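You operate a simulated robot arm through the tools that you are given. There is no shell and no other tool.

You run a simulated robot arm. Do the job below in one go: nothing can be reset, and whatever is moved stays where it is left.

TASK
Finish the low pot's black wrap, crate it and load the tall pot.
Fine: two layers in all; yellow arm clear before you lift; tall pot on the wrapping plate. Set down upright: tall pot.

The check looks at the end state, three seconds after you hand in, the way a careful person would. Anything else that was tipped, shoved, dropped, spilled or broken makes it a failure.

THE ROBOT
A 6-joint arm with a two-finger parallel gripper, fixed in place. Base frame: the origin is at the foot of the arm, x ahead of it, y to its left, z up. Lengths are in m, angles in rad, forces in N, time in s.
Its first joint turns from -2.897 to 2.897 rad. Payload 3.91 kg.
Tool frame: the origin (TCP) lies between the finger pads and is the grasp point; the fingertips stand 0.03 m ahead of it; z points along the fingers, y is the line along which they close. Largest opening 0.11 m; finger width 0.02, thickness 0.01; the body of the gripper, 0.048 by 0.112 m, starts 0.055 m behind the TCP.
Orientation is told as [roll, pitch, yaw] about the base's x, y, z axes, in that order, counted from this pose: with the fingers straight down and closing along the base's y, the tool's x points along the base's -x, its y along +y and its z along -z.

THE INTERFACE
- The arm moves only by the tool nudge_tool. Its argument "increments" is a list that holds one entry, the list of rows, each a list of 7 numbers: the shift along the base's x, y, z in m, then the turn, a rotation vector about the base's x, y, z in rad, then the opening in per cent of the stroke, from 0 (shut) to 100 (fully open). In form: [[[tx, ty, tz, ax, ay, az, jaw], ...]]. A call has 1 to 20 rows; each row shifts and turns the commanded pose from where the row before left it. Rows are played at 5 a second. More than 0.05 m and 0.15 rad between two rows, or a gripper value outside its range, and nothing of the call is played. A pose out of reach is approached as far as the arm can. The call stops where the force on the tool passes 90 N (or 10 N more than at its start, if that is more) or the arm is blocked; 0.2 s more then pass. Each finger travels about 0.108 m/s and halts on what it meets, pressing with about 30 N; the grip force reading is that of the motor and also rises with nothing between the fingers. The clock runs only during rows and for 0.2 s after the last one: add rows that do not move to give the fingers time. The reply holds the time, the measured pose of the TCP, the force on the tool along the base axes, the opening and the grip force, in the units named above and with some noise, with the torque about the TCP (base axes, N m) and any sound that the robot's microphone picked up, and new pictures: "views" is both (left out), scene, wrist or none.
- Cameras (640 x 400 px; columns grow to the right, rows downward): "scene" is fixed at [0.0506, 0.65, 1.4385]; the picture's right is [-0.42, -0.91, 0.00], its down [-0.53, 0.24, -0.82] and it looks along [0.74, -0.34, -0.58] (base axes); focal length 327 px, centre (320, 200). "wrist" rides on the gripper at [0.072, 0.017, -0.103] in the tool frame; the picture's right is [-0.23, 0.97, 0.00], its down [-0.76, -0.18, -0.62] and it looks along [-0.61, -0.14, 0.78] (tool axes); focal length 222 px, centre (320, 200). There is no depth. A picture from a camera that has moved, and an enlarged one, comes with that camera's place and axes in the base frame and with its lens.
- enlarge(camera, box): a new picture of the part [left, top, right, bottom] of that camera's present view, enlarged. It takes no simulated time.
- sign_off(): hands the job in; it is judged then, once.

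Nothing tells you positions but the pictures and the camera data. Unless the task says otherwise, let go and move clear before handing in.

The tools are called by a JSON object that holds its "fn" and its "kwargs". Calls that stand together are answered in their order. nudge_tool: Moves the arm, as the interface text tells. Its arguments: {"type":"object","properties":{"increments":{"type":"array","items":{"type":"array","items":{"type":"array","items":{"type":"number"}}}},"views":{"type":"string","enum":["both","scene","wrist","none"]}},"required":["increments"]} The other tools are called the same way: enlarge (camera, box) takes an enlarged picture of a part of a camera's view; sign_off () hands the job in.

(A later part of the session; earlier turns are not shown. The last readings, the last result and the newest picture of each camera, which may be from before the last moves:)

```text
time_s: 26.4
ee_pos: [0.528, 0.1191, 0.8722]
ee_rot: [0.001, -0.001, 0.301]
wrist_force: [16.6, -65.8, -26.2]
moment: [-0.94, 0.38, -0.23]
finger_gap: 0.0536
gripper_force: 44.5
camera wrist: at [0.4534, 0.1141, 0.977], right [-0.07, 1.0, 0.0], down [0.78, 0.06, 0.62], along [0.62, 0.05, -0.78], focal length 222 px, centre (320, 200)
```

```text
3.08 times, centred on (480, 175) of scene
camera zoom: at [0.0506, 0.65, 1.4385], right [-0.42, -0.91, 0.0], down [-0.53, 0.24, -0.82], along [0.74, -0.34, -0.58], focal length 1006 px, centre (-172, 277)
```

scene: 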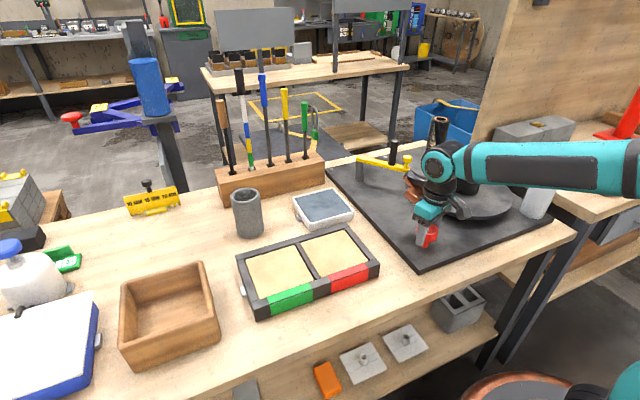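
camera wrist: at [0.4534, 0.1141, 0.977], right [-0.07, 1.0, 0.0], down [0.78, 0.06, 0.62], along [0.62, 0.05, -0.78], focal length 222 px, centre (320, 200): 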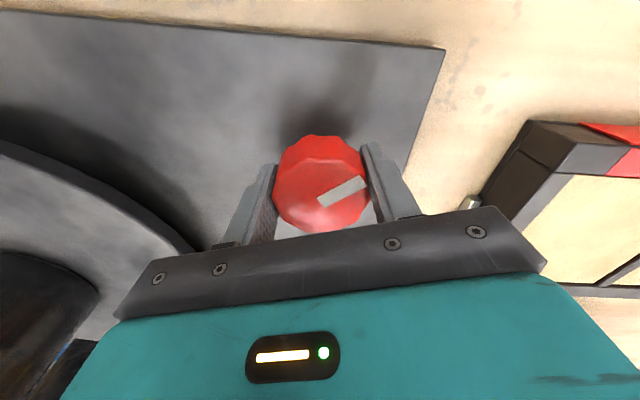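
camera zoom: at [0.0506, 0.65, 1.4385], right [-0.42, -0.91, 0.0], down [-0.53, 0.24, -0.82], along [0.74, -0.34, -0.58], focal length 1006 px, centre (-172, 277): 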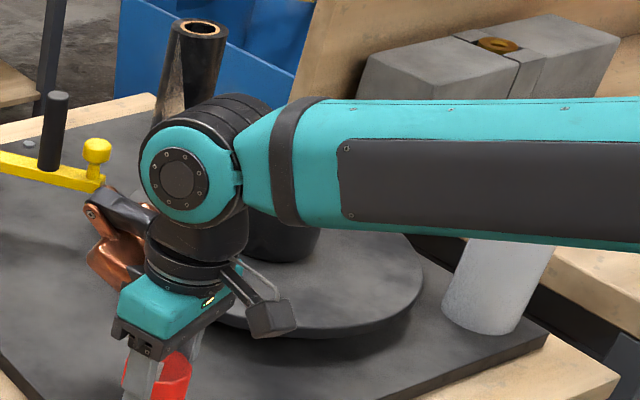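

Side force is building again, though the turn so far has been smooth (about 2.7 rad in total). I'll relax, release, and rise to check the pot's film.

{"fn": "nudge_tool", "kwargs": {"increments": [[[0.001, -0.002, 0, 0, 0, 0, 40], [0, -0.001, 0, 0, 0, 0, 40], [0, 0, 0, 0, 0, 0, 90], [0, 0, 0, 0, 0, 0, 90], [0, 0, 0.045, 0, 0, -0.1, 90], [0, 0, 0.045, 0, 0, -0.1, 90], [0, -0.02, 0.045, 0, 0, -0.1, 90], [0.03, -0.035, 0, 0, 0, 0, 90], [0.03, -0.035, 0, 0, 0, 0, 90], [0.03, -0.035, 0, 0, 0, 0, 90], [0.03, -0.035, 0, 0, 0, 0, 90], [0.03, -0.035, 0.045, 0, 0, 0, 90], [0.01, -0.035, 0.035, 0, 0, 0, 90], [0, -0.03, 0, 0, 0, 0, 90], [0, 0, 0, 0, 0, 0, 90]]], "views": "both"}}

{"fn": "enlarge", "kwargs": {"camera": "scene", "box": [440, 150, 500, 200]}}

{"fn": "enlarge", "kwargs": {"camera": "wrist", "box": [160, 0, 480, 200]}}

{"fn": "enlarge", "kwargs": {"camera": "scene", "box": [340, 130, 500, 230]}}

```text
refused: row 12 steps farther than a row can; nothing moved
```

```text
8.00 times, centred on (470, 175) of scene
camera zoom: at [0.0506, 0.65, 1.4385], right [-0.42, -0.91, 0.0], down [-0.53, 0.24, -0.82], along [0.74, -0.34, -0.58], focal length 2615 px, centre (-880, 400)
```

zoom: 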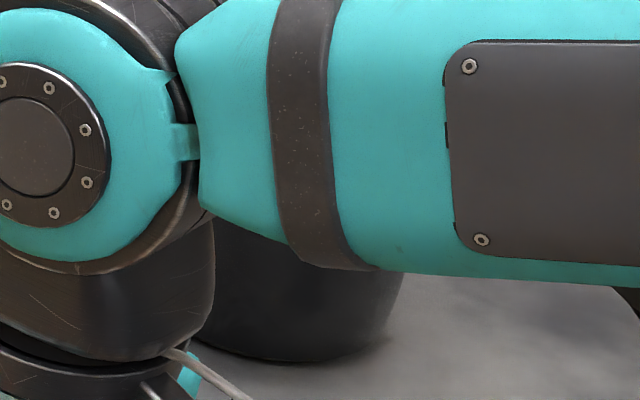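

```text
2.00 times, centred on (320, 100) of wrist
camera zoom: at [0.4534, 0.1141, 0.977], right [-0.07, 1.0, 0.0], down [0.78, 0.06, 0.62], along [0.62, 0.05, -0.78], focal length 444 px, centre (320, 400)
```

zoom: 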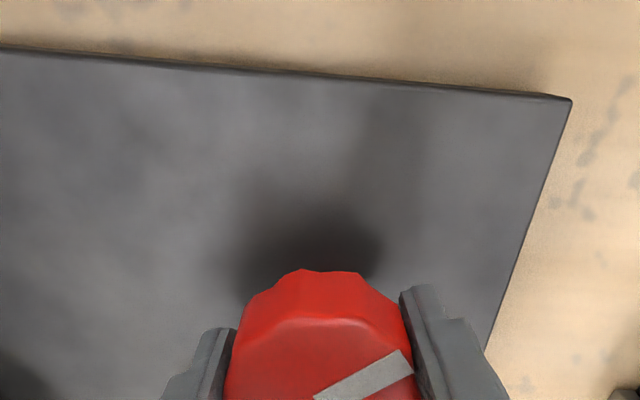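

```text
4.00 times, centred on (420, 180) of scene
camera zoom: at [0.0506, 0.65, 1.4385], right [-0.42, -0.91, 0.0], down [-0.53, 0.24, -0.82], along [0.74, -0.34, -0.58], focal length 1308 px, centre (-80, 280)
```

zoom: 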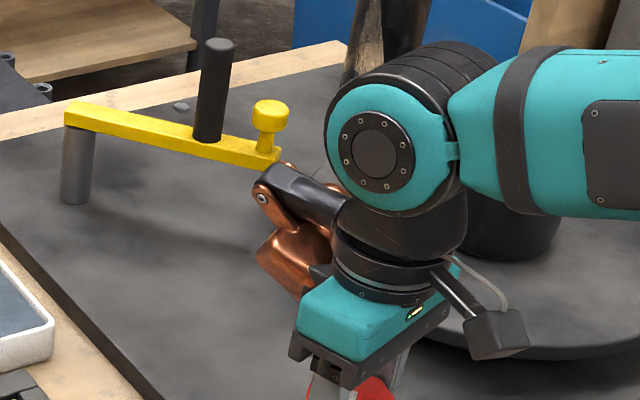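

{"fn": "nudge_tool", "kwargs": {"increments": [[[0.001, -0.002, 0, 0, 0, 0, 40], [0, -0.001, 0, 0, 0, 0, 40], [0, 0, 0, 0, 0, 0, 90], [0, 0, 0, 0, 0, 0, 90], [0, 0, 0.045, 0, 0, -0.1, 90], [0, 0, 0.045, 0, 0, -0.1, 90], [0, -0.02, 0.045, 0, 0, -0.1, 90], [0.025, -0.035, 0.02, 0, 0, 0, 90], [0.025, -0.035, 0.02, 0, 0, 0, 90], [0.025, -0.035, 0.02, 0, 0, 0, 90], [0.025, -0.035, 0.02, 0, 0, 0, 90], [0.03, -0.035, 0, 0, 0, 0, 90], [0.03, -0.035, 0, 0, 0, 0, 90], [0, -0.03, 0, 0, 0, 0, 90], [0, 0, 0, 0, 0, 0, 90]]], "views": "both"}}

{"fn": "enlarge", "kwargs": {"camera": "scene", "box": [440, 150, 500, 200]}}

{"fn": "enlarge", "kwargs": {"camera": "wrist", "box": [160, 0, 480, 200]}}

{"fn": "enlarge", "kwargs": {"camera": "scene", "box": [320, 110, 580, 272]}}

```text
time_s: 29.6
ee_pos: [0.6849, -0.1407, 1.0878]
ee_rot: [0.0, 0.0, 0.002]
wrist_force: [-0.2, 0.1, 0.1]
moment: [-0.02, -0.01, -0.03]
finger_gap: 0.099
gripper_force: 0.0
camera wrist: at [0.6123, -0.124, 1.1926], right [0.23, 0.97, 0.0], down [0.76, -0.18, 0.62], along [0.61, -0.14, -0.78], focal length 222 px, centre (320, 200)
```

scene: 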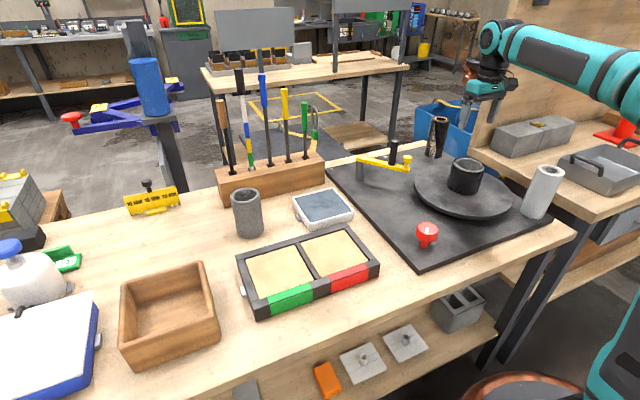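
wrist: 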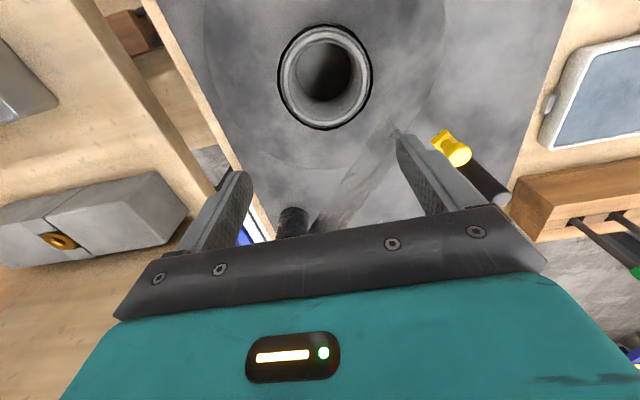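

```text
8.00 times, centred on (470, 175) of scene
camera zoom: at [0.0506, 0.65, 1.4385], right [-0.42, -0.91, 0.0], down [-0.53, 0.24, -0.82], along [0.74, -0.34, -0.58], focal length 2615 px, centre (-880, 400)
```

zoom: 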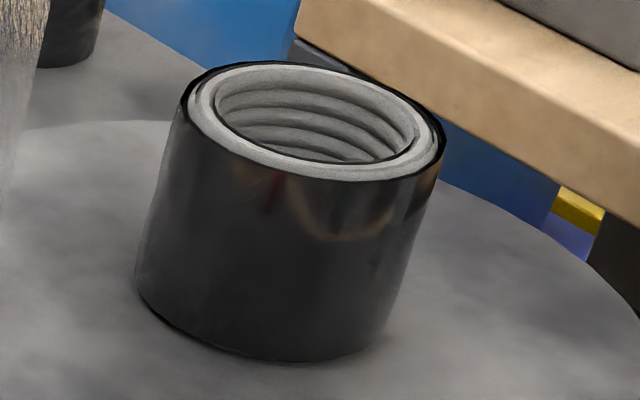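

```text
2.00 times, centred on (320, 100) of wrist
camera zoom: at [0.6123, -0.124, 1.1926], right [0.23, 0.97, 0.0], down [0.76, -0.18, 0.62], along [0.61, -0.14, -0.78], focal length 444 px, centre (320, 400)
```

zoom: 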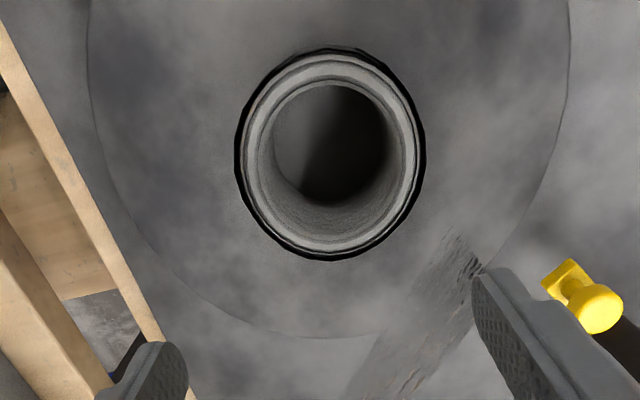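

```text
2.46 times, centred on (450, 191) of scene
camera zoom: at [0.0506, 0.65, 1.4385], right [-0.42, -0.91, 0.0], down [-0.53, 0.24, -0.82], along [0.74, -0.34, -0.58], focal length 805 px, centre (0, 222)
```

zoom: 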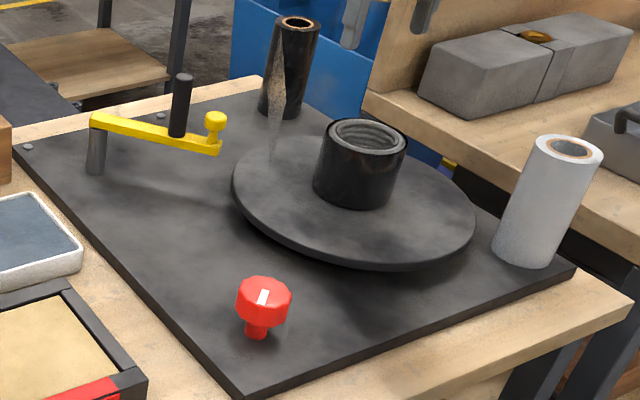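

The film ring around the rim is now visibly thicker and darker than before, so the turn added film. I'll zoom in to measure it against the earlier views.

{"fn": "enlarge", "kwargs": {"camera": "wrist", "box": [270, 15, 380, 137]}}

{"fn": "enlarge", "kwargs": {"camera": "wrist", "box": [190, 0, 460, 170]}}

{"fn": "enlarge", "kwargs": {"camera": "scene", "box": [452, 155, 486, 175]}}

```text
3.28 times, centred on (325, 76) of wrist
camera zoom: at [0.6123, -0.124, 1.1926], right [0.23, 0.97, 0.0], down [0.76, -0.18, 0.62], along [0.61, -0.14, -0.78], focal length 728 px, centre (304, 607)
```

zoom: 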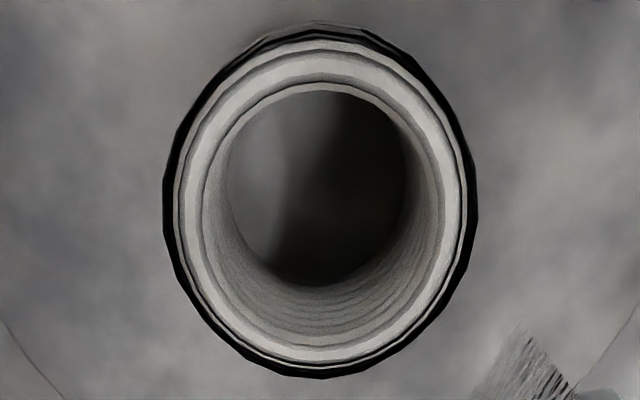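

```text
2.35 times, centred on (325, 85) of wrist
camera zoom: at [0.6123, -0.124, 1.1926], right [0.23, 0.97, 0.0], down [0.76, -0.18, 0.62], along [0.61, -0.14, -0.78], focal length 523 px, centre (308, 471)
```

zoom: 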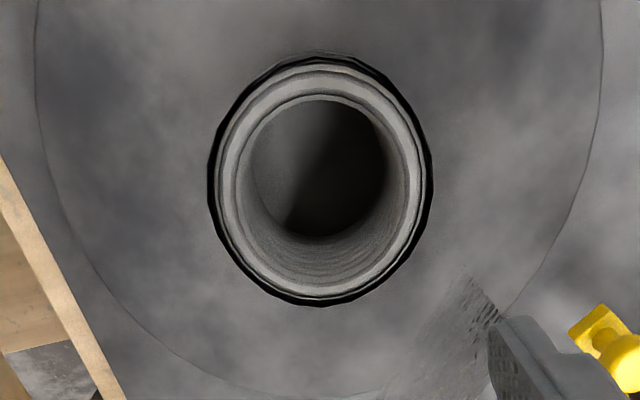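

```text
16.00 times, centred on (469, 165) of scene
camera zoom: at [0.0506, 0.65, 1.4385], right [-0.42, -0.91, 0.0], down [-0.53, 0.24, -0.82], along [0.74, -0.34, -0.58], focal length 5231 px, centre (-2064, 760)
```

zoom: 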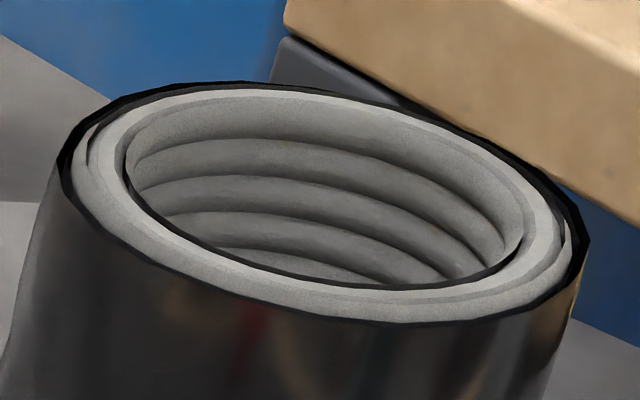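

The scene and wrist zooms both suggest the film's radius grew by 1.5–2 mm. I'll zoom far into the rim to see the separate film layers and any seam.

{"fn": "enlarge", "kwargs": {"camera": "wrist", "box": [272, 60, 304, 80]}}

{"fn": "enlarge", "kwargs": {"camera": "wrist", "box": [350, 60, 382, 80]}}

{"fn": "enlarge", "kwargs": {"camera": "wrist", "box": [309, 115, 341, 135]}}

{"fn": "enlarge", "kwargs": {"camera": "wrist", "box": [309, 15, 341, 35]}}

```text
16.00 times, centred on (288, 70) of wrist
camera zoom: at [0.6123, -0.124, 1.1926], right [0.23, 0.97, 0.0], down [0.76, -0.18, 0.62], along [0.61, -0.14, -0.78], focal length 3554 px, centre (832, 2280)
```

zoom: 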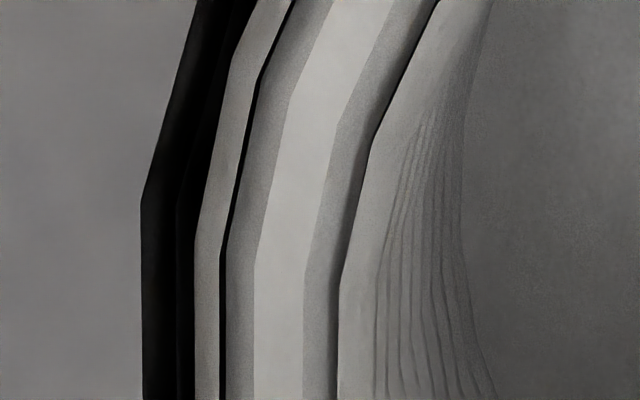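

```text
16.00 times, centred on (366, 70) of wrist
camera zoom: at [0.6123, -0.124, 1.1926], right [0.23, 0.97, 0.0], down [0.76, -0.18, 0.62], along [0.61, -0.14, -0.78], focal length 3554 px, centre (-416, 2280)
```

zoom: 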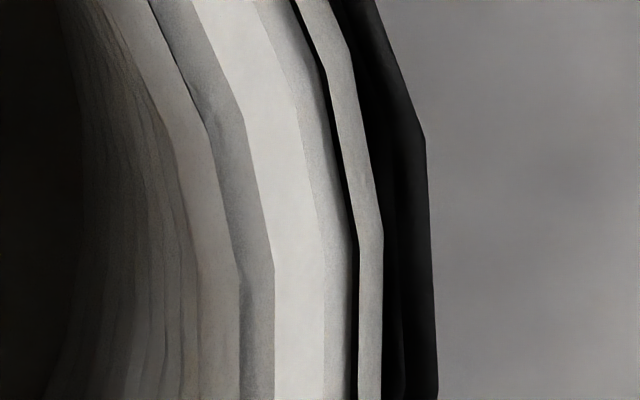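

```text
16.00 times, centred on (325, 125) of wrist
camera zoom: at [0.6123, -0.124, 1.1926], right [0.23, 0.97, 0.0], down [0.76, -0.18, 0.62], along [0.61, -0.14, -0.78], focal length 3554 px, centre (240, 1400)
```

zoom: 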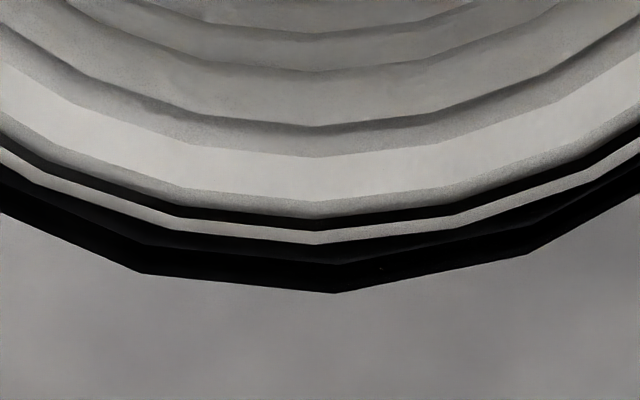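

```text
16.00 times, centred on (325, 25) of wrist
camera zoom: at [0.6123, -0.124, 1.1926], right [0.23, 0.97, 0.0], down [0.76, -0.18, 0.62], along [0.61, -0.14, -0.78], focal length 3554 px, centre (240, 3000)
```

zoom: 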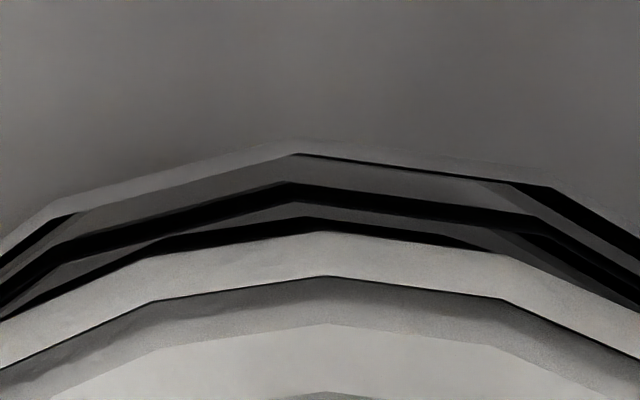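

The zoom shows distinct nested shells: an inner one and a new outer one that goes all the way round. Before turning more I need the knob-to-plate ratio, so I'll re-grip and compare plate texture over a tiny turn.

{"fn": "nudge_tool", "kwargs": {"increments": [[[-0.02, 0.035, 0, 0, 0, -0.15, 90], [-0.02, 0.035, 0, 0, 0, -0.15, 90], [-0.02, 0.035, 0, 0, 0, -0.15, 90], [-0.02, 0.035, 0, 0, 0, -0.15, 90], [-0.02, 0.035, 0, 0, 0, -0.15, 90], [-0.02, 0.035, 0, 0, 0, -0.15, 90], [-0.02, 0.035, -0.01, 0, 0, -0.15, 90], [-0.0175, 0.0175, -0.02, 0, 0, -0.05, 90], [0, 0, -0.04, 0, 0, 0, 90], [0, 0, -0.04, 0, 0, 0, 90], [0, 0, 0, 0, 0, 0, 90]]], "views": "none"}}

```text
time_s: 32.0
ee_pos: [0.5323, 0.1223, 0.9773]
ee_rot: [0.0, -0.001, -1.097]
wrist_force: [0.4, 0.6, 0.3]
moment: [0.02, -0.01, 0.0]
finger_gap: 0.0991
gripper_force: 0.0
```

{"fn": "nudge_tool", "kwargs": {"increments": [[[-0.0048, -0.0008, -0.04, 0, 0, 0, 90], [0, 0, -0.04, 0, 0, 0, 90], [0, 0, -0.026, 0, 0, 0, 90], [0, 0, 0, 0, 0, 0, 90], [0, 0, 0, 0, 0, 0, 60], [0, 0, 0, 0, 0, 0, 44], [0, 0, 0, 0, 0, 0, 40], [0, 0, 0, 0, 0, 0, 40]]], "views": "both"}}

{"fn": "enlarge", "kwargs": {"camera": "scene", "box": [450, 180, 530, 230]}}

{"fn": "enlarge", "kwargs": {"camera": "wrist", "box": [240, 120, 400, 240]}}

```text
time_s: 33.8
ee_pos: [0.5274, 0.1217, 0.8714]
ee_rot: [0.0, 0.001, -1.097]
wrist_force: [24.9, 11.1, -3.2]
moment: [0.11, -0.41, 0.12]
finger_gap: 0.058
gripper_force: 13.7
camera wrist: at [0.5086, 0.1938, 0.9753], right [0.97, 0.24, 0.0], down [0.19, -0.76, 0.62], along [0.15, -0.6, -0.78], focal length 222 px, centre (320, 200)
```

scene: 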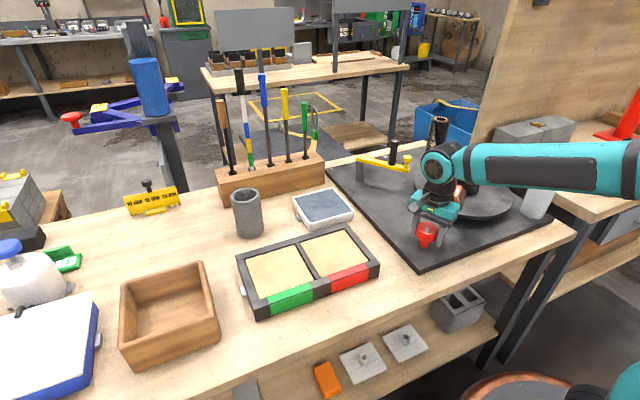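
wrist: 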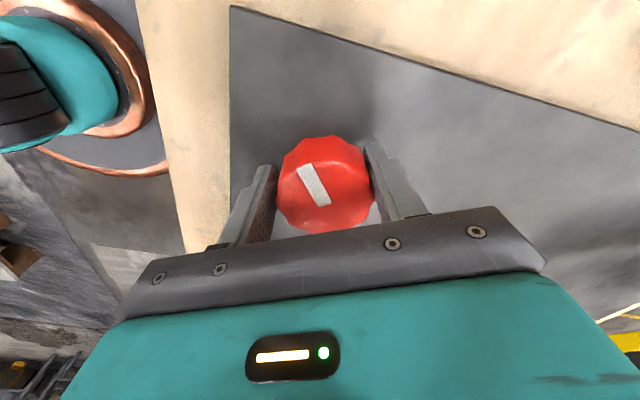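

```text
8.00 times, centred on (490, 205) of scene
camera zoom: at [0.0506, 0.65, 1.4385], right [-0.42, -0.91, 0.0], down [-0.53, 0.24, -0.82], along [0.74, -0.34, -0.58], focal length 2615 px, centre (-1040, 160)
```

zoom: 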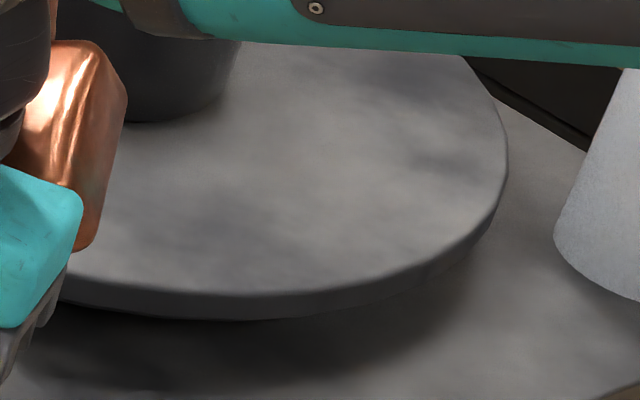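

```text
3.33 times, centred on (320, 180) of wrist
camera zoom: at [0.5086, 0.1938, 0.9753], right [0.97, 0.24, 0.0], down [0.19, -0.76, 0.62], along [0.15, -0.6, -0.78], focal length 740 px, centre (320, 267)
```

zoom: 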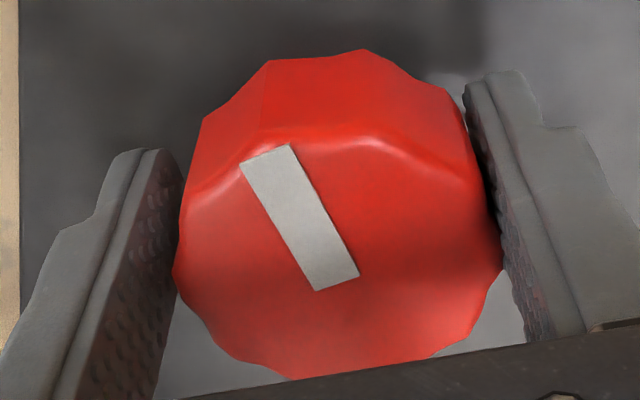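

Pointer has moved about 2.2–2.3 rad from its start. Now a small turn of 0.3 rad, then the same plate zoom.

{"fn": "nudge_tool", "kwargs": {"increments": [[[0.001, 0.0005, 0, 0, 0, 0, 40], [0, 0, 0, 0, 0, 0.1, 40], [0, 0, 0, 0, 0, 0.1, 40], [0, 0, 0, 0, 0, 0.1, 40], [0, 0, 0, 0, 0, 0, 40]]], "views": "wrist"}}

{"fn": "enlarge", "kwargs": {"camera": "scene", "box": [450, 180, 530, 230]}}

{"fn": "enlarge", "kwargs": {"camera": "wrist", "box": [240, 120, 400, 240]}}

```text
time_s: 35.0
ee_pos: [0.5258, 0.1229, 0.8716]
ee_rot: [-0.002, 0.0, -0.794]
wrist_force: [10.5, 22.8, -3.1]
moment: [0.37, -0.11, 0.29]
finger_gap: 0.0553
gripper_force: 11.2
camera wrist: at [0.4873, 0.1864, 0.9756], right [0.85, 0.52, 0.0], down [0.41, -0.67, 0.62], along [0.32, -0.53, -0.78], focal length 222 px, centre (320, 200)
```

wrist: 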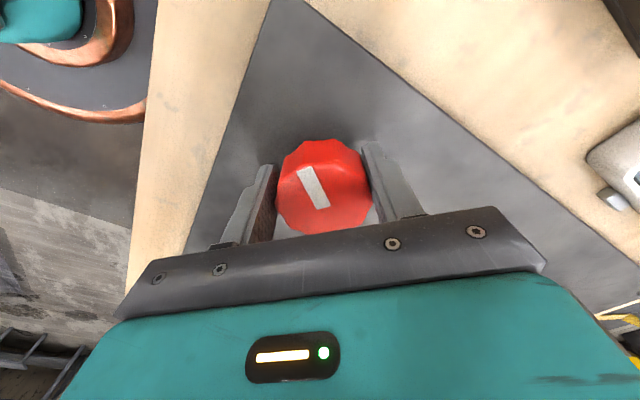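

```text
8.00 times, centred on (490, 205) of scene
camera zoom: at [0.0506, 0.65, 1.4385], right [-0.42, -0.91, 0.0], down [-0.53, 0.24, -0.82], along [0.74, -0.34, -0.58], focal length 2615 px, centre (-1040, 160)
```

zoom: 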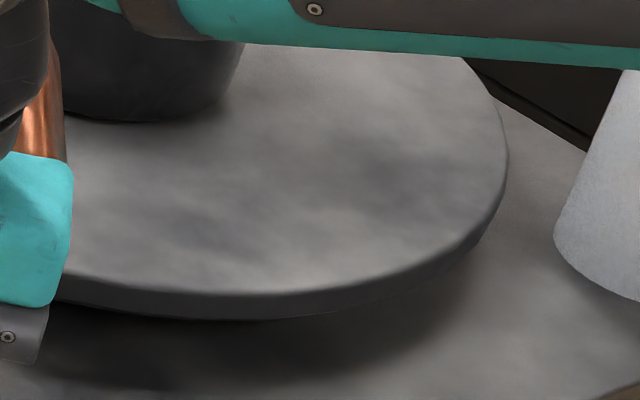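

```text
3.33 times, centred on (320, 180) of wrist
camera zoom: at [0.4873, 0.1864, 0.9756], right [0.85, 0.52, 0.0], down [0.41, -0.67, 0.62], along [0.32, -0.53, -0.78], focal length 740 px, centre (320, 267)
```

zoom: 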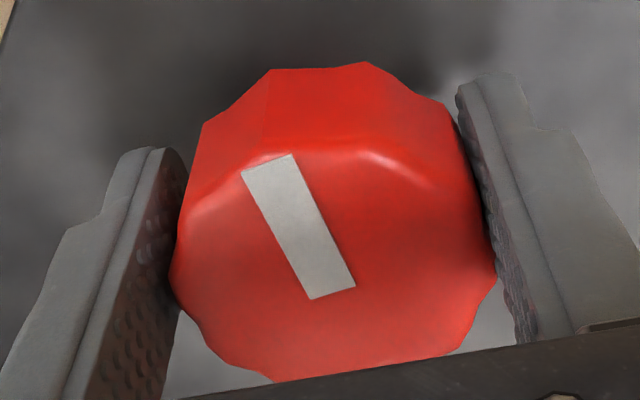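

The texture moved, but too far to match by eye. I'll take a smaller 0.1 rad step.

{"fn": "nudge_tool", "kwargs": {"increments": [[[0, 0.0005, 0, 0, 0, 0.1, 40], [0, 0, 0, 0, 0, 0, 40]]], "views": "wrist"}}

{"fn": "enlarge", "kwargs": {"camera": "scene", "box": [450, 180, 530, 230]}}

{"fn": "enlarge", "kwargs": {"camera": "wrist", "box": [240, 120, 400, 240]}}

```text
time_s: 35.6
ee_pos: [0.5251, 0.1225, 0.871]
ee_rot: [0.0, 0.001, -0.696]
wrist_force: [12.8, 16.2, 9.2]
moment: [0.53, -0.27, 0.05]
finger_gap: 0.0546
gripper_force: 10.2
camera wrist: at [0.4811, 0.1822, 0.9755], right [0.8, 0.6, 0.0], down [0.47, -0.62, 0.62], along [0.37, -0.5, -0.78], focal length 222 px, centre (320, 200)
```

wrist: 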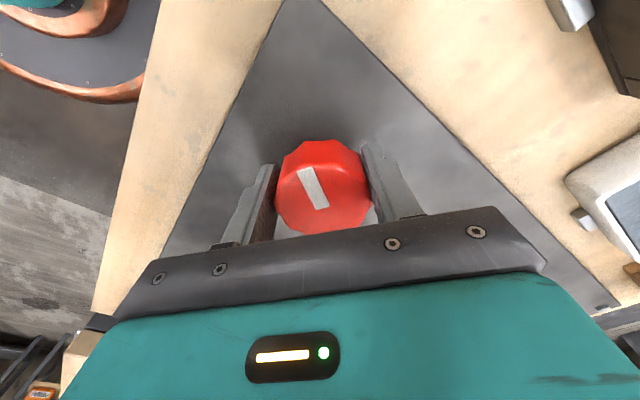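

```text
8.00 times, centred on (490, 205) of scene
camera zoom: at [0.0506, 0.65, 1.4385], right [-0.42, -0.91, 0.0], down [-0.53, 0.24, -0.82], along [0.74, -0.34, -0.58], focal length 2615 px, centre (-1040, 160)
```

zoom: 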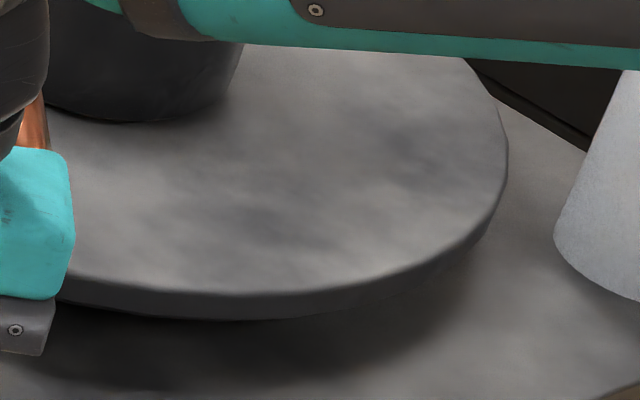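

```text
3.33 times, centred on (320, 180) of wrist
camera zoom: at [0.4811, 0.1822, 0.9755], right [0.8, 0.6, 0.0], down [0.47, -0.62, 0.62], along [0.37, -0.5, -0.78], focal length 740 px, centre (320, 267)
```

zoom: 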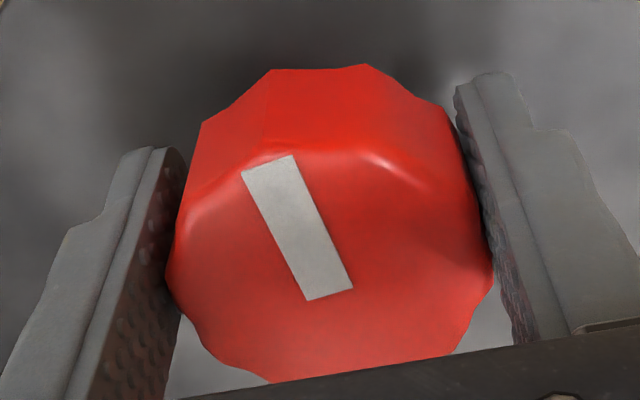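

Feature tracking gives the plate turning about twice as fast as the knob. The plate has done about 0.82 of a turn, so exactly one added layer is half a knob turn, with the pointer at -x. I'll turn the remaining ~0.57 rad and check the pointer.

{"fn": "nudge_tool", "kwargs": {"increments": [[[0.0005, 0.001, 0, 0, 0, 0.11, 40], [0, 0, 0, 0, 0, 0.11, 40], [0, 0, 0, 0, 0, 0.11, 40], [0, 0, 0, 0, 0, 0.11, 40], [0, 0, 0, 0, 0, 0.11, 40], [0, 0, 0, 0, 0, 0, 40]]], "views": "wrist"}}

{"fn": "enlarge", "kwargs": {"camera": "wrist", "box": [240, 120, 400, 240]}}

```text
time_s: 37.0
ee_pos: [0.5252, 0.12, 0.8708]
ee_rot: [-0.002, 0.002, -0.147]
wrist_force: [-10.4, -59.1, -14.9]
moment: [-0.83, 0.38, -0.19]
finger_gap: 0.0534
gripper_force: 44.9
camera wrist: at [0.4569, 0.1483, 0.9753], right [0.37, 0.93, 0.0], down [0.73, -0.29, 0.62], along [0.58, -0.23, -0.78], focal length 222 px, centre (320, 200)
```

wrist: 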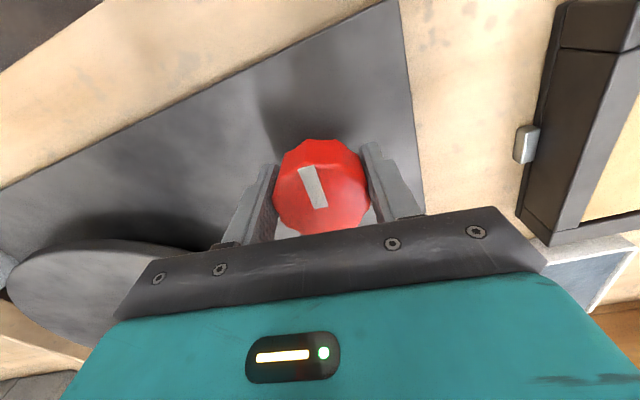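

```text
3.33 times, centred on (320, 180) of wrist
camera zoom: at [0.4569, 0.1483, 0.9753], right [0.37, 0.93, 0.0], down [0.73, -0.29, 0.62], along [0.58, -0.23, -0.78], focal length 740 px, centre (320, 267)
```

zoom: 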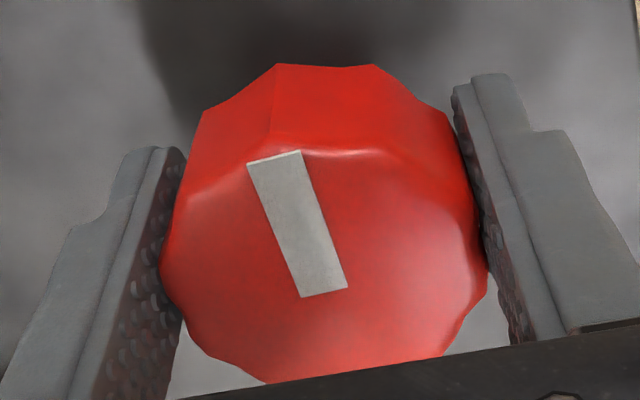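

The pointer reads about 3.04 rad. I'll relax the side load and add the last 0.08 rad.

{"fn": "nudge_tool", "kwargs": {"increments": [[[0, -0.0025, 0, 0, 0, 0, 40], [0, 0, 0, 0, 0, 0.08, 40], [0, 0, 0, 0, 0, 0, 40]]], "views": "wrist"}}

{"fn": "enlarge", "kwargs": {"camera": "wrist", "box": [240, 120, 400, 240]}}

```text
time_s: 37.8
ee_pos: [0.5255, 0.1206, 0.8706]
ee_rot: [0.002, 0.002, -0.067]
wrist_force: [-13.7, -32.1, -25.3]
moment: [-0.11, 0.35, -0.2]
finger_gap: 0.0531
gripper_force: 45.6
camera wrist: at [0.455, 0.1421, 0.9754], right [0.29, 0.96, 0.0], down [0.75, -0.23, 0.62], along [0.59, -0.18, -0.78], focal length 222 px, centre (320, 200)
```

wrist: 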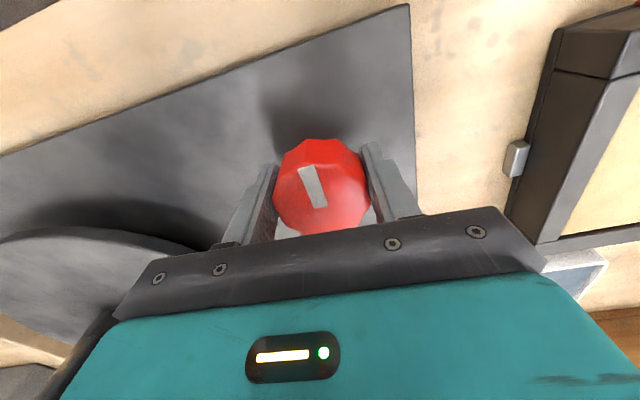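

```text
3.33 times, centred on (320, 180) of wrist
camera zoom: at [0.455, 0.1421, 0.9754], right [0.29, 0.96, 0.0], down [0.75, -0.23, 0.62], along [0.59, -0.18, -0.78], focal length 740 px, centre (320, 267)
```

zoom: 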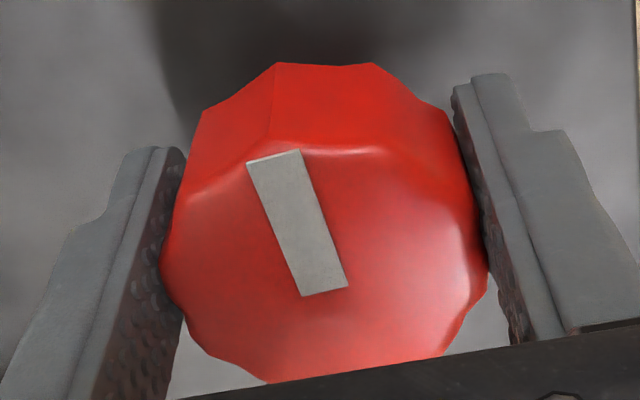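

The pointer now faces -x, which is half a knob turn or about one full plate turn. I'll release, rise and check the film ring again.

{"fn": "nudge_tool", "kwargs": {"increments": [[[0, 0, 0, 0, 0, 0, 90], [0, 0, 0, 0, 0, 0, 90], [0, 0, 0.045, 0, 0, 0, 90], [0, 0, 0.045, 0, 0, 0, 90], [0, -0.02, 0.045, 0, 0, 0, 90], [0.025, -0.035, 0.02, 0, 0, 0, 90], [0.025, -0.035, 0.02, 0, 0, 0, 90], [0.025, -0.035, 0.02, 0, 0, 0.067, 90], [0.025, -0.035, 0.02, 0, 0, 0, 90], [0.03, -0.035, 0, 0, 0, 0, 90], [0.03, -0.035, 0, 0, 0, 0, 90], [0, -0.03, 0, 0, 0, 0, 90], [0, 0, 0, 0, 0, 0, 90]]], "views": "both"}}

{"fn": "enlarge", "kwargs": {"camera": "wrist", "box": [270, 15, 380, 137]}}

{"fn": "enlarge", "kwargs": {"camera": "scene", "box": [440, 150, 500, 200]}}

{"fn": "enlarge", "kwargs": {"camera": "scene", "box": [340, 110, 500, 230]}}

```text
time_s: 40.6
ee_pos: [0.688, -0.1401, 1.0884]
ee_rot: [-0.001, 0.0, -0.002]
wrist_force: [-0.1, 0.7, 0.8]
moment: [-0.04, 0.02, -0.02]
finger_gap: 0.0992
gripper_force: 0.2
camera wrist: at [0.6152, -0.1228, 1.1918], right [0.23, 0.97, 0.0], down [0.76, -0.18, 0.62], along [0.61, -0.14, -0.78], focal length 222 px, centre (320, 200)
```

scene: 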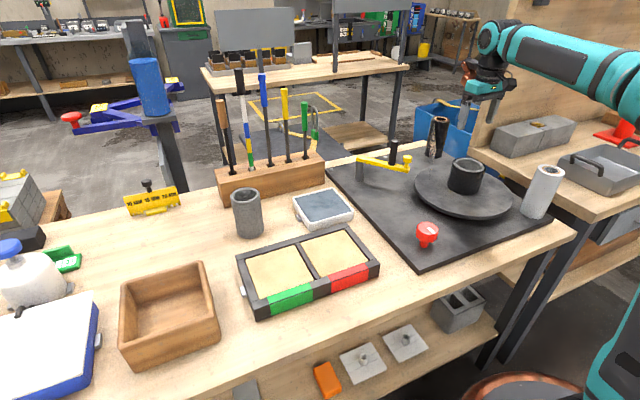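
wrist: 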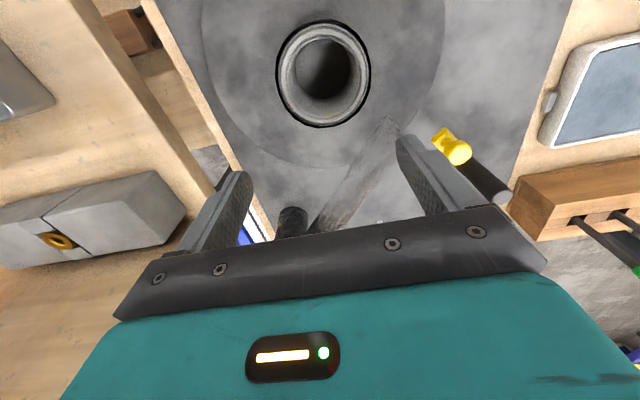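

```text
3.28 times, centred on (325, 76) of wrist
camera zoom: at [0.6152, -0.1228, 1.1918], right [0.23, 0.97, 0.0], down [0.76, -0.18, 0.62], along [0.61, -0.14, -0.78], focal length 728 px, centre (304, 607)
```

zoom: 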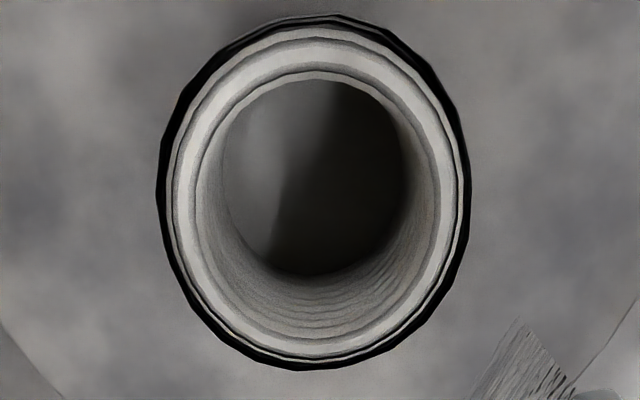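

```text
8.00 times, centred on (470, 175) of scene
camera zoom: at [0.0506, 0.65, 1.4385], right [-0.42, -0.91, 0.0], down [-0.53, 0.24, -0.82], along [0.74, -0.34, -0.58], focal length 2615 px, centre (-880, 400)
```

zoom: 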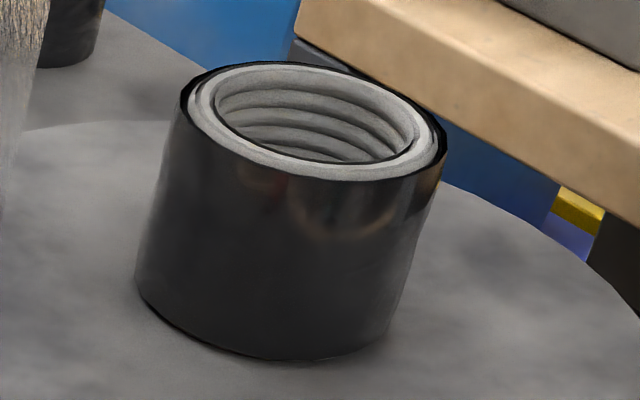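

```text
3.33 times, centred on (420, 170) of scene
camera zoom: at [0.0506, 0.65, 1.4385], right [-0.42, -0.91, 0.0], down [-0.53, 0.24, -0.82], along [0.74, -0.34, -0.58], focal length 1090 px, centre (-13, 300)
```

zoom: 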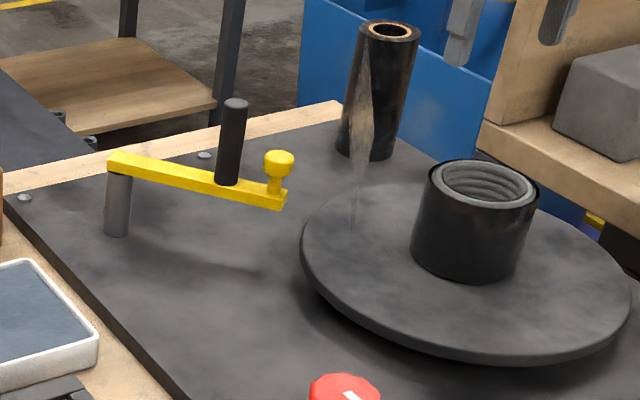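

The ring is unchanged from the last check at two shells, so the second layer is complete. Next I'll swing the yellow arm clear, starting by moving above its black handle near (0.808, 0.043) with the jaws aligned to its arc.

{"fn": "nudge_tool", "kwargs": {"increments": [[[0.015, 0.035, 0.01, 0, 0, 0.14, 70], [0.025, 0.035, 0.01, 0, 0, 0.14, 70], [0.025, 0.035, 0, 0, 0, 0.14, 70], [0.025, 0.035, 0, 0, 0, 0.14, 70], [0.025, 0.035, 0, 0, 0, 0.14, 70], [0.005, 0.008, 0, 0, 0, 0.02, 70], [0, 0, 0, 0, 0, 0, 70]]], "views": "both"}}

{"fn": "enlarge", "kwargs": {"camera": "scene", "box": [340, 100, 460, 180]}}

```text
time_s: 42.2
ee_pos: [0.8058, 0.0436, 1.1077]
ee_rot: [-0.001, 0.0, 0.72]
wrist_force: [-0.5, 0.5, 0.6]
moment: [0.01, -0.01, -0.02]
finger_gap: 0.0766
gripper_force: 0.0
camera wrist: at [0.7402, 0.0077, 1.2113], right [-0.47, 0.88, 0.0], down [0.69, 0.37, 0.62], along [0.55, 0.29, -0.78], focal length 222 px, centre (320, 200)
```

scene: 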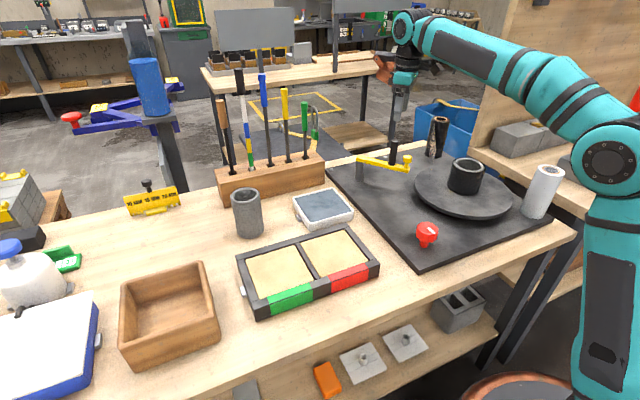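
wrist: 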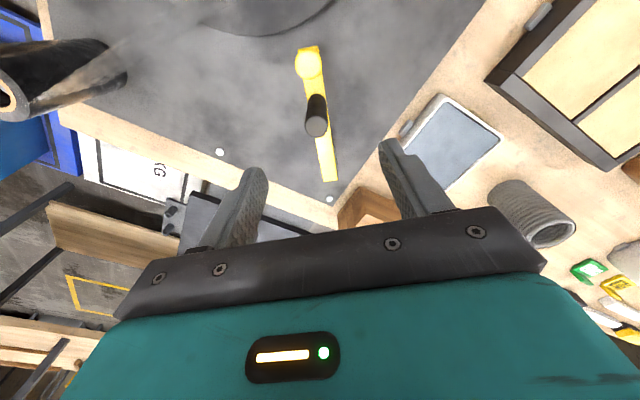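

```text
5.00 times, centred on (400, 140) of scene
camera zoom: at [0.0506, 0.65, 1.4385], right [-0.42, -0.91, 0.0], down [-0.53, 0.24, -0.82], along [0.74, -0.34, -0.58], focal length 1635 px, centre (-80, 500)
```

zoom: 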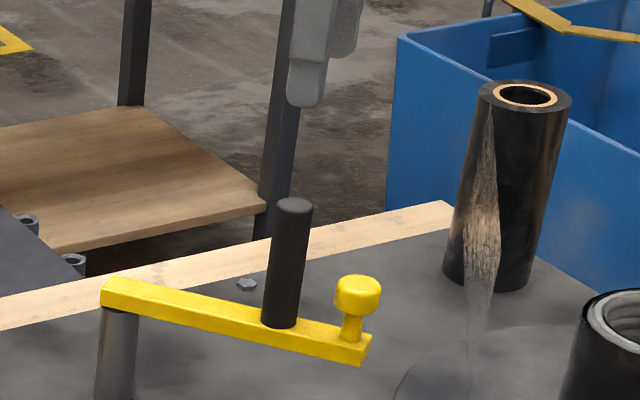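

The handle is at (0.811, 0.042) with its top at about z 0.995. I'll descend around it and close.

{"fn": "nudge_tool", "kwargs": {"increments": [[[0.005, -0.0015, -0.045, 0, 0, 0, 60], [0, 0, -0.045, 0, 0, 0, 60], [0, 0, -0.04, 0, 0, 0, 60], [0, 0, -0.01, 0, 0, 0, 60], [0, 0, 0, 0, 0, 0, 60]]], "views": "both"}}

{"fn": "enlarge", "kwargs": {"camera": "scene", "box": [340, 100, 460, 180]}}

```text
time_s: 43.4
ee_pos: [0.8117, 0.0424, 0.9668]
ee_rot: [0.0, 0.0, 0.718]
wrist_force: [-0.5, 0.2, 0.8]
moment: [-0.05, -0.02, -0.01]
finger_gap: 0.0657
gripper_force: 0.0
camera wrist: at [0.7452, 0.0079, 1.0705], right [-0.47, 0.88, 0.0], down [0.69, 0.37, 0.62], along [0.55, 0.29, -0.78], focal length 222 px, centre (320, 200)
```

scene: 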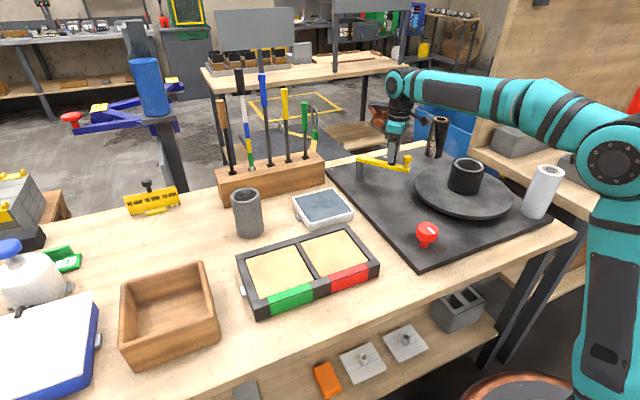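
wrist: 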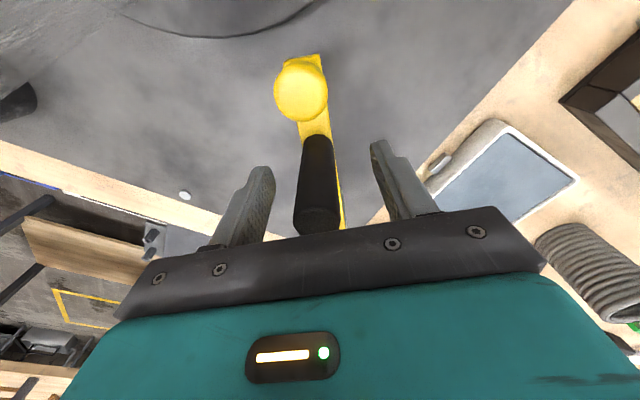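

```text
5.00 times, centred on (400, 140) of scene
camera zoom: at [0.0506, 0.65, 1.4385], right [-0.42, -0.91, 0.0], down [-0.53, 0.24, -0.82], along [0.74, -0.34, -0.58], focal length 1635 px, centre (-80, 500)
```

zoom: 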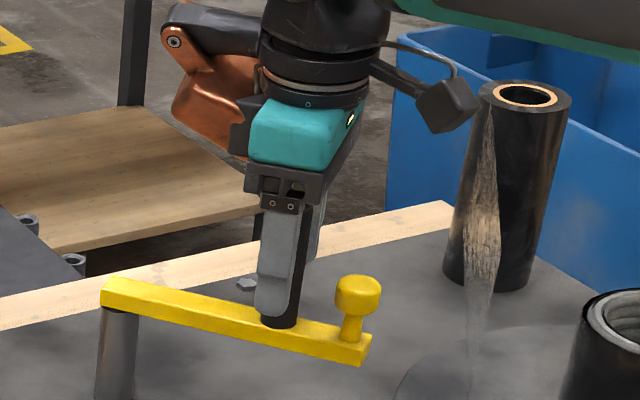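

Handle is centred between the fingers. I'll close on it.

{"fn": "nudge_tool", "kwargs": {"increments": [[[0, 0, 0, 0, 0, 0, 40], [0, 0, 0, 0, 0, 0, 20], [0, 0, 0, 0, 0, 0, 12], [0, 0, 0, 0, 0, 0, 12]]], "views": "none"}}

```text
time_s: 44.4
ee_pos: [0.8112, 0.043, 0.9674]
ee_rot: [0.001, 0.0, 0.72]
wrist_force: [-1.6, -1.5, -2.0]
moment: [0.2, -0.39, 0.2]
finger_gap: 0.024
gripper_force: 45.1
```

Gripped (24 mm handle). I'll test a small clockwise swing, away from plate and film, and watch the force.

{"fn": "nudge_tool", "kwargs": {"increments": [[[-0.0036, 0.005, 0, 0, 0, -0.06, 12], [-0.0036, 0.0049, 0, 0, 0, -0.06, 12], [0, 0, 0, 0, 0, 0, 12]]], "views": "scene"}}

{"fn": "enlarge", "kwargs": {"camera": "scene", "box": [340, 100, 460, 180]}}

```text
time_s: 45.2
ee_pos: [0.8043, 0.0531, 0.9659]
ee_rot: [0.0, 0.003, 0.599]
wrist_force: [-7.4, -3.0, -7.5]
moment: [-1.1, -0.04, 0.22]
finger_gap: 0.0236
gripper_force: 45.3
```

scene: 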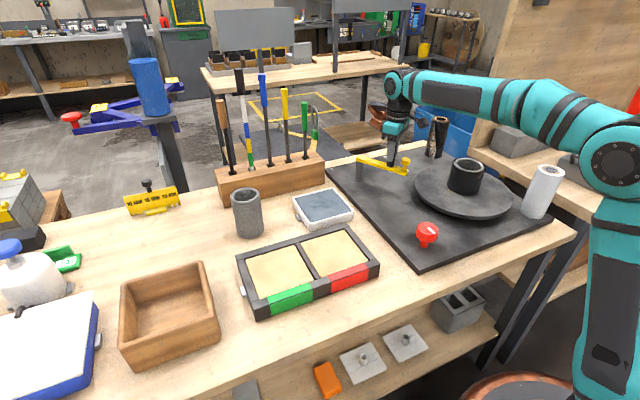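

```text
5.00 times, centred on (400, 140) of scene
camera zoom: at [0.0506, 0.65, 1.4385], right [-0.42, -0.91, 0.0], down [-0.53, 0.24, -0.82], along [0.74, -0.34, -0.58], focal length 1635 px, centre (-80, 500)
```

zoom: 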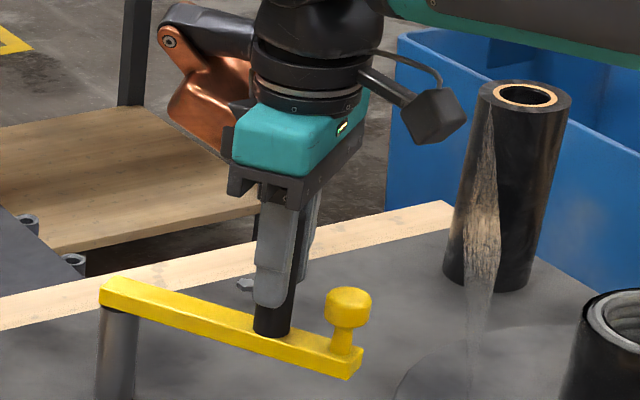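

The arm swings freely that way. I'll continue along the arc.

{"fn": "nudge_tool", "kwargs": {"increments": [[[-0.006, 0.0107, 0, 0, 0, -0.12, 12], [-0.0046, 0.0114, 0, 0, 0, -0.12, 12], [-0.0033, 0.0118, 0, 0, 0, -0.12, 12], [-0.0018, 0.0122, 0, 0, 0, -0.12, 12], [0, 0, 0, 0, 0, 0, 12]]], "views": "scene"}}

```text
time_s: 46.4
ee_pos: [0.7901, 0.0996, 0.9665]
ee_rot: [0.0, 0.0, 0.119]
wrist_force: [-22.4, 1.4, -10.8]
moment: [-0.88, 0.5, 0.18]
finger_gap: 0.0239
gripper_force: 44.9
```

scene: 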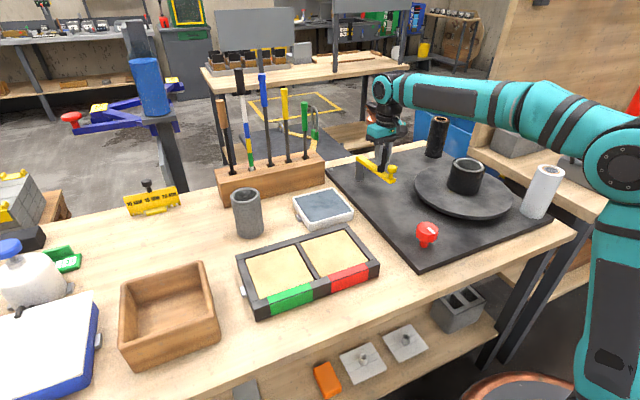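

{"fn": "enlarge", "kwargs": {"camera": "scene", "box": [340, 100, 500, 220]}}

{"fn": "nudge_tool", "kwargs": {"increments": [[[-0.0014, 0.0122, 0, 0, 0, -0.12, 12], [0.0002, 0.0123, 0, 0, 0, -0.12, 12], [0.0026, 0.012, 0, 0, 0, -0.12, 12], [0, 0, 0, 0, 0, 0, 12]]], "views": "scene"}}

```text
3.33 times, centred on (420, 160) of scene
camera zoom: at [0.0506, 0.65, 1.4385], right [-0.42, -0.91, 0.0], down [-0.53, 0.24, -0.82], along [0.74, -0.34, -0.58], focal length 1090 px, centre (-13, 333)
```

zoom: 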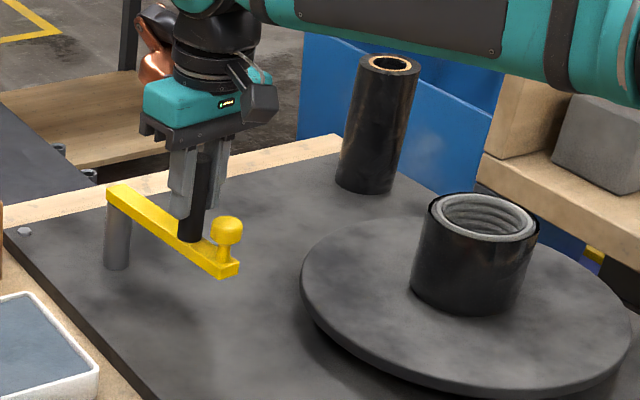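

```text
time_s: 47.3
ee_pos: [0.7913, 0.1287, 0.9651]
ee_rot: [-0.006, -0.002, -0.239]
wrist_force: [19.2, -97.1, 1.0]
moment: [2.13, 0.38, 1.01]
finger_gap: 0.0578
gripper_force: 44.7
stopped in row 4: the force on the tool passed its limit at 94 N (the readings are from after the stop); the commanded pose is now the measured one
```

scene: 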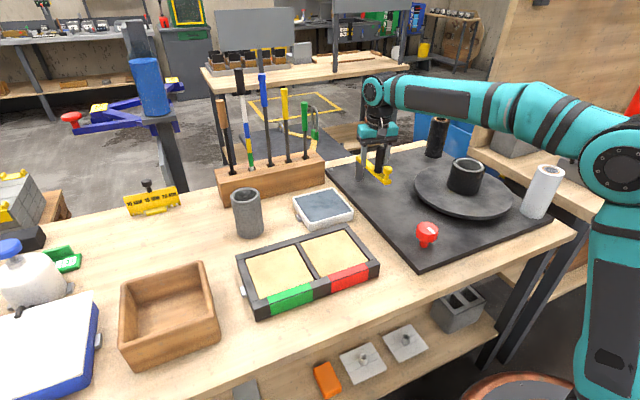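

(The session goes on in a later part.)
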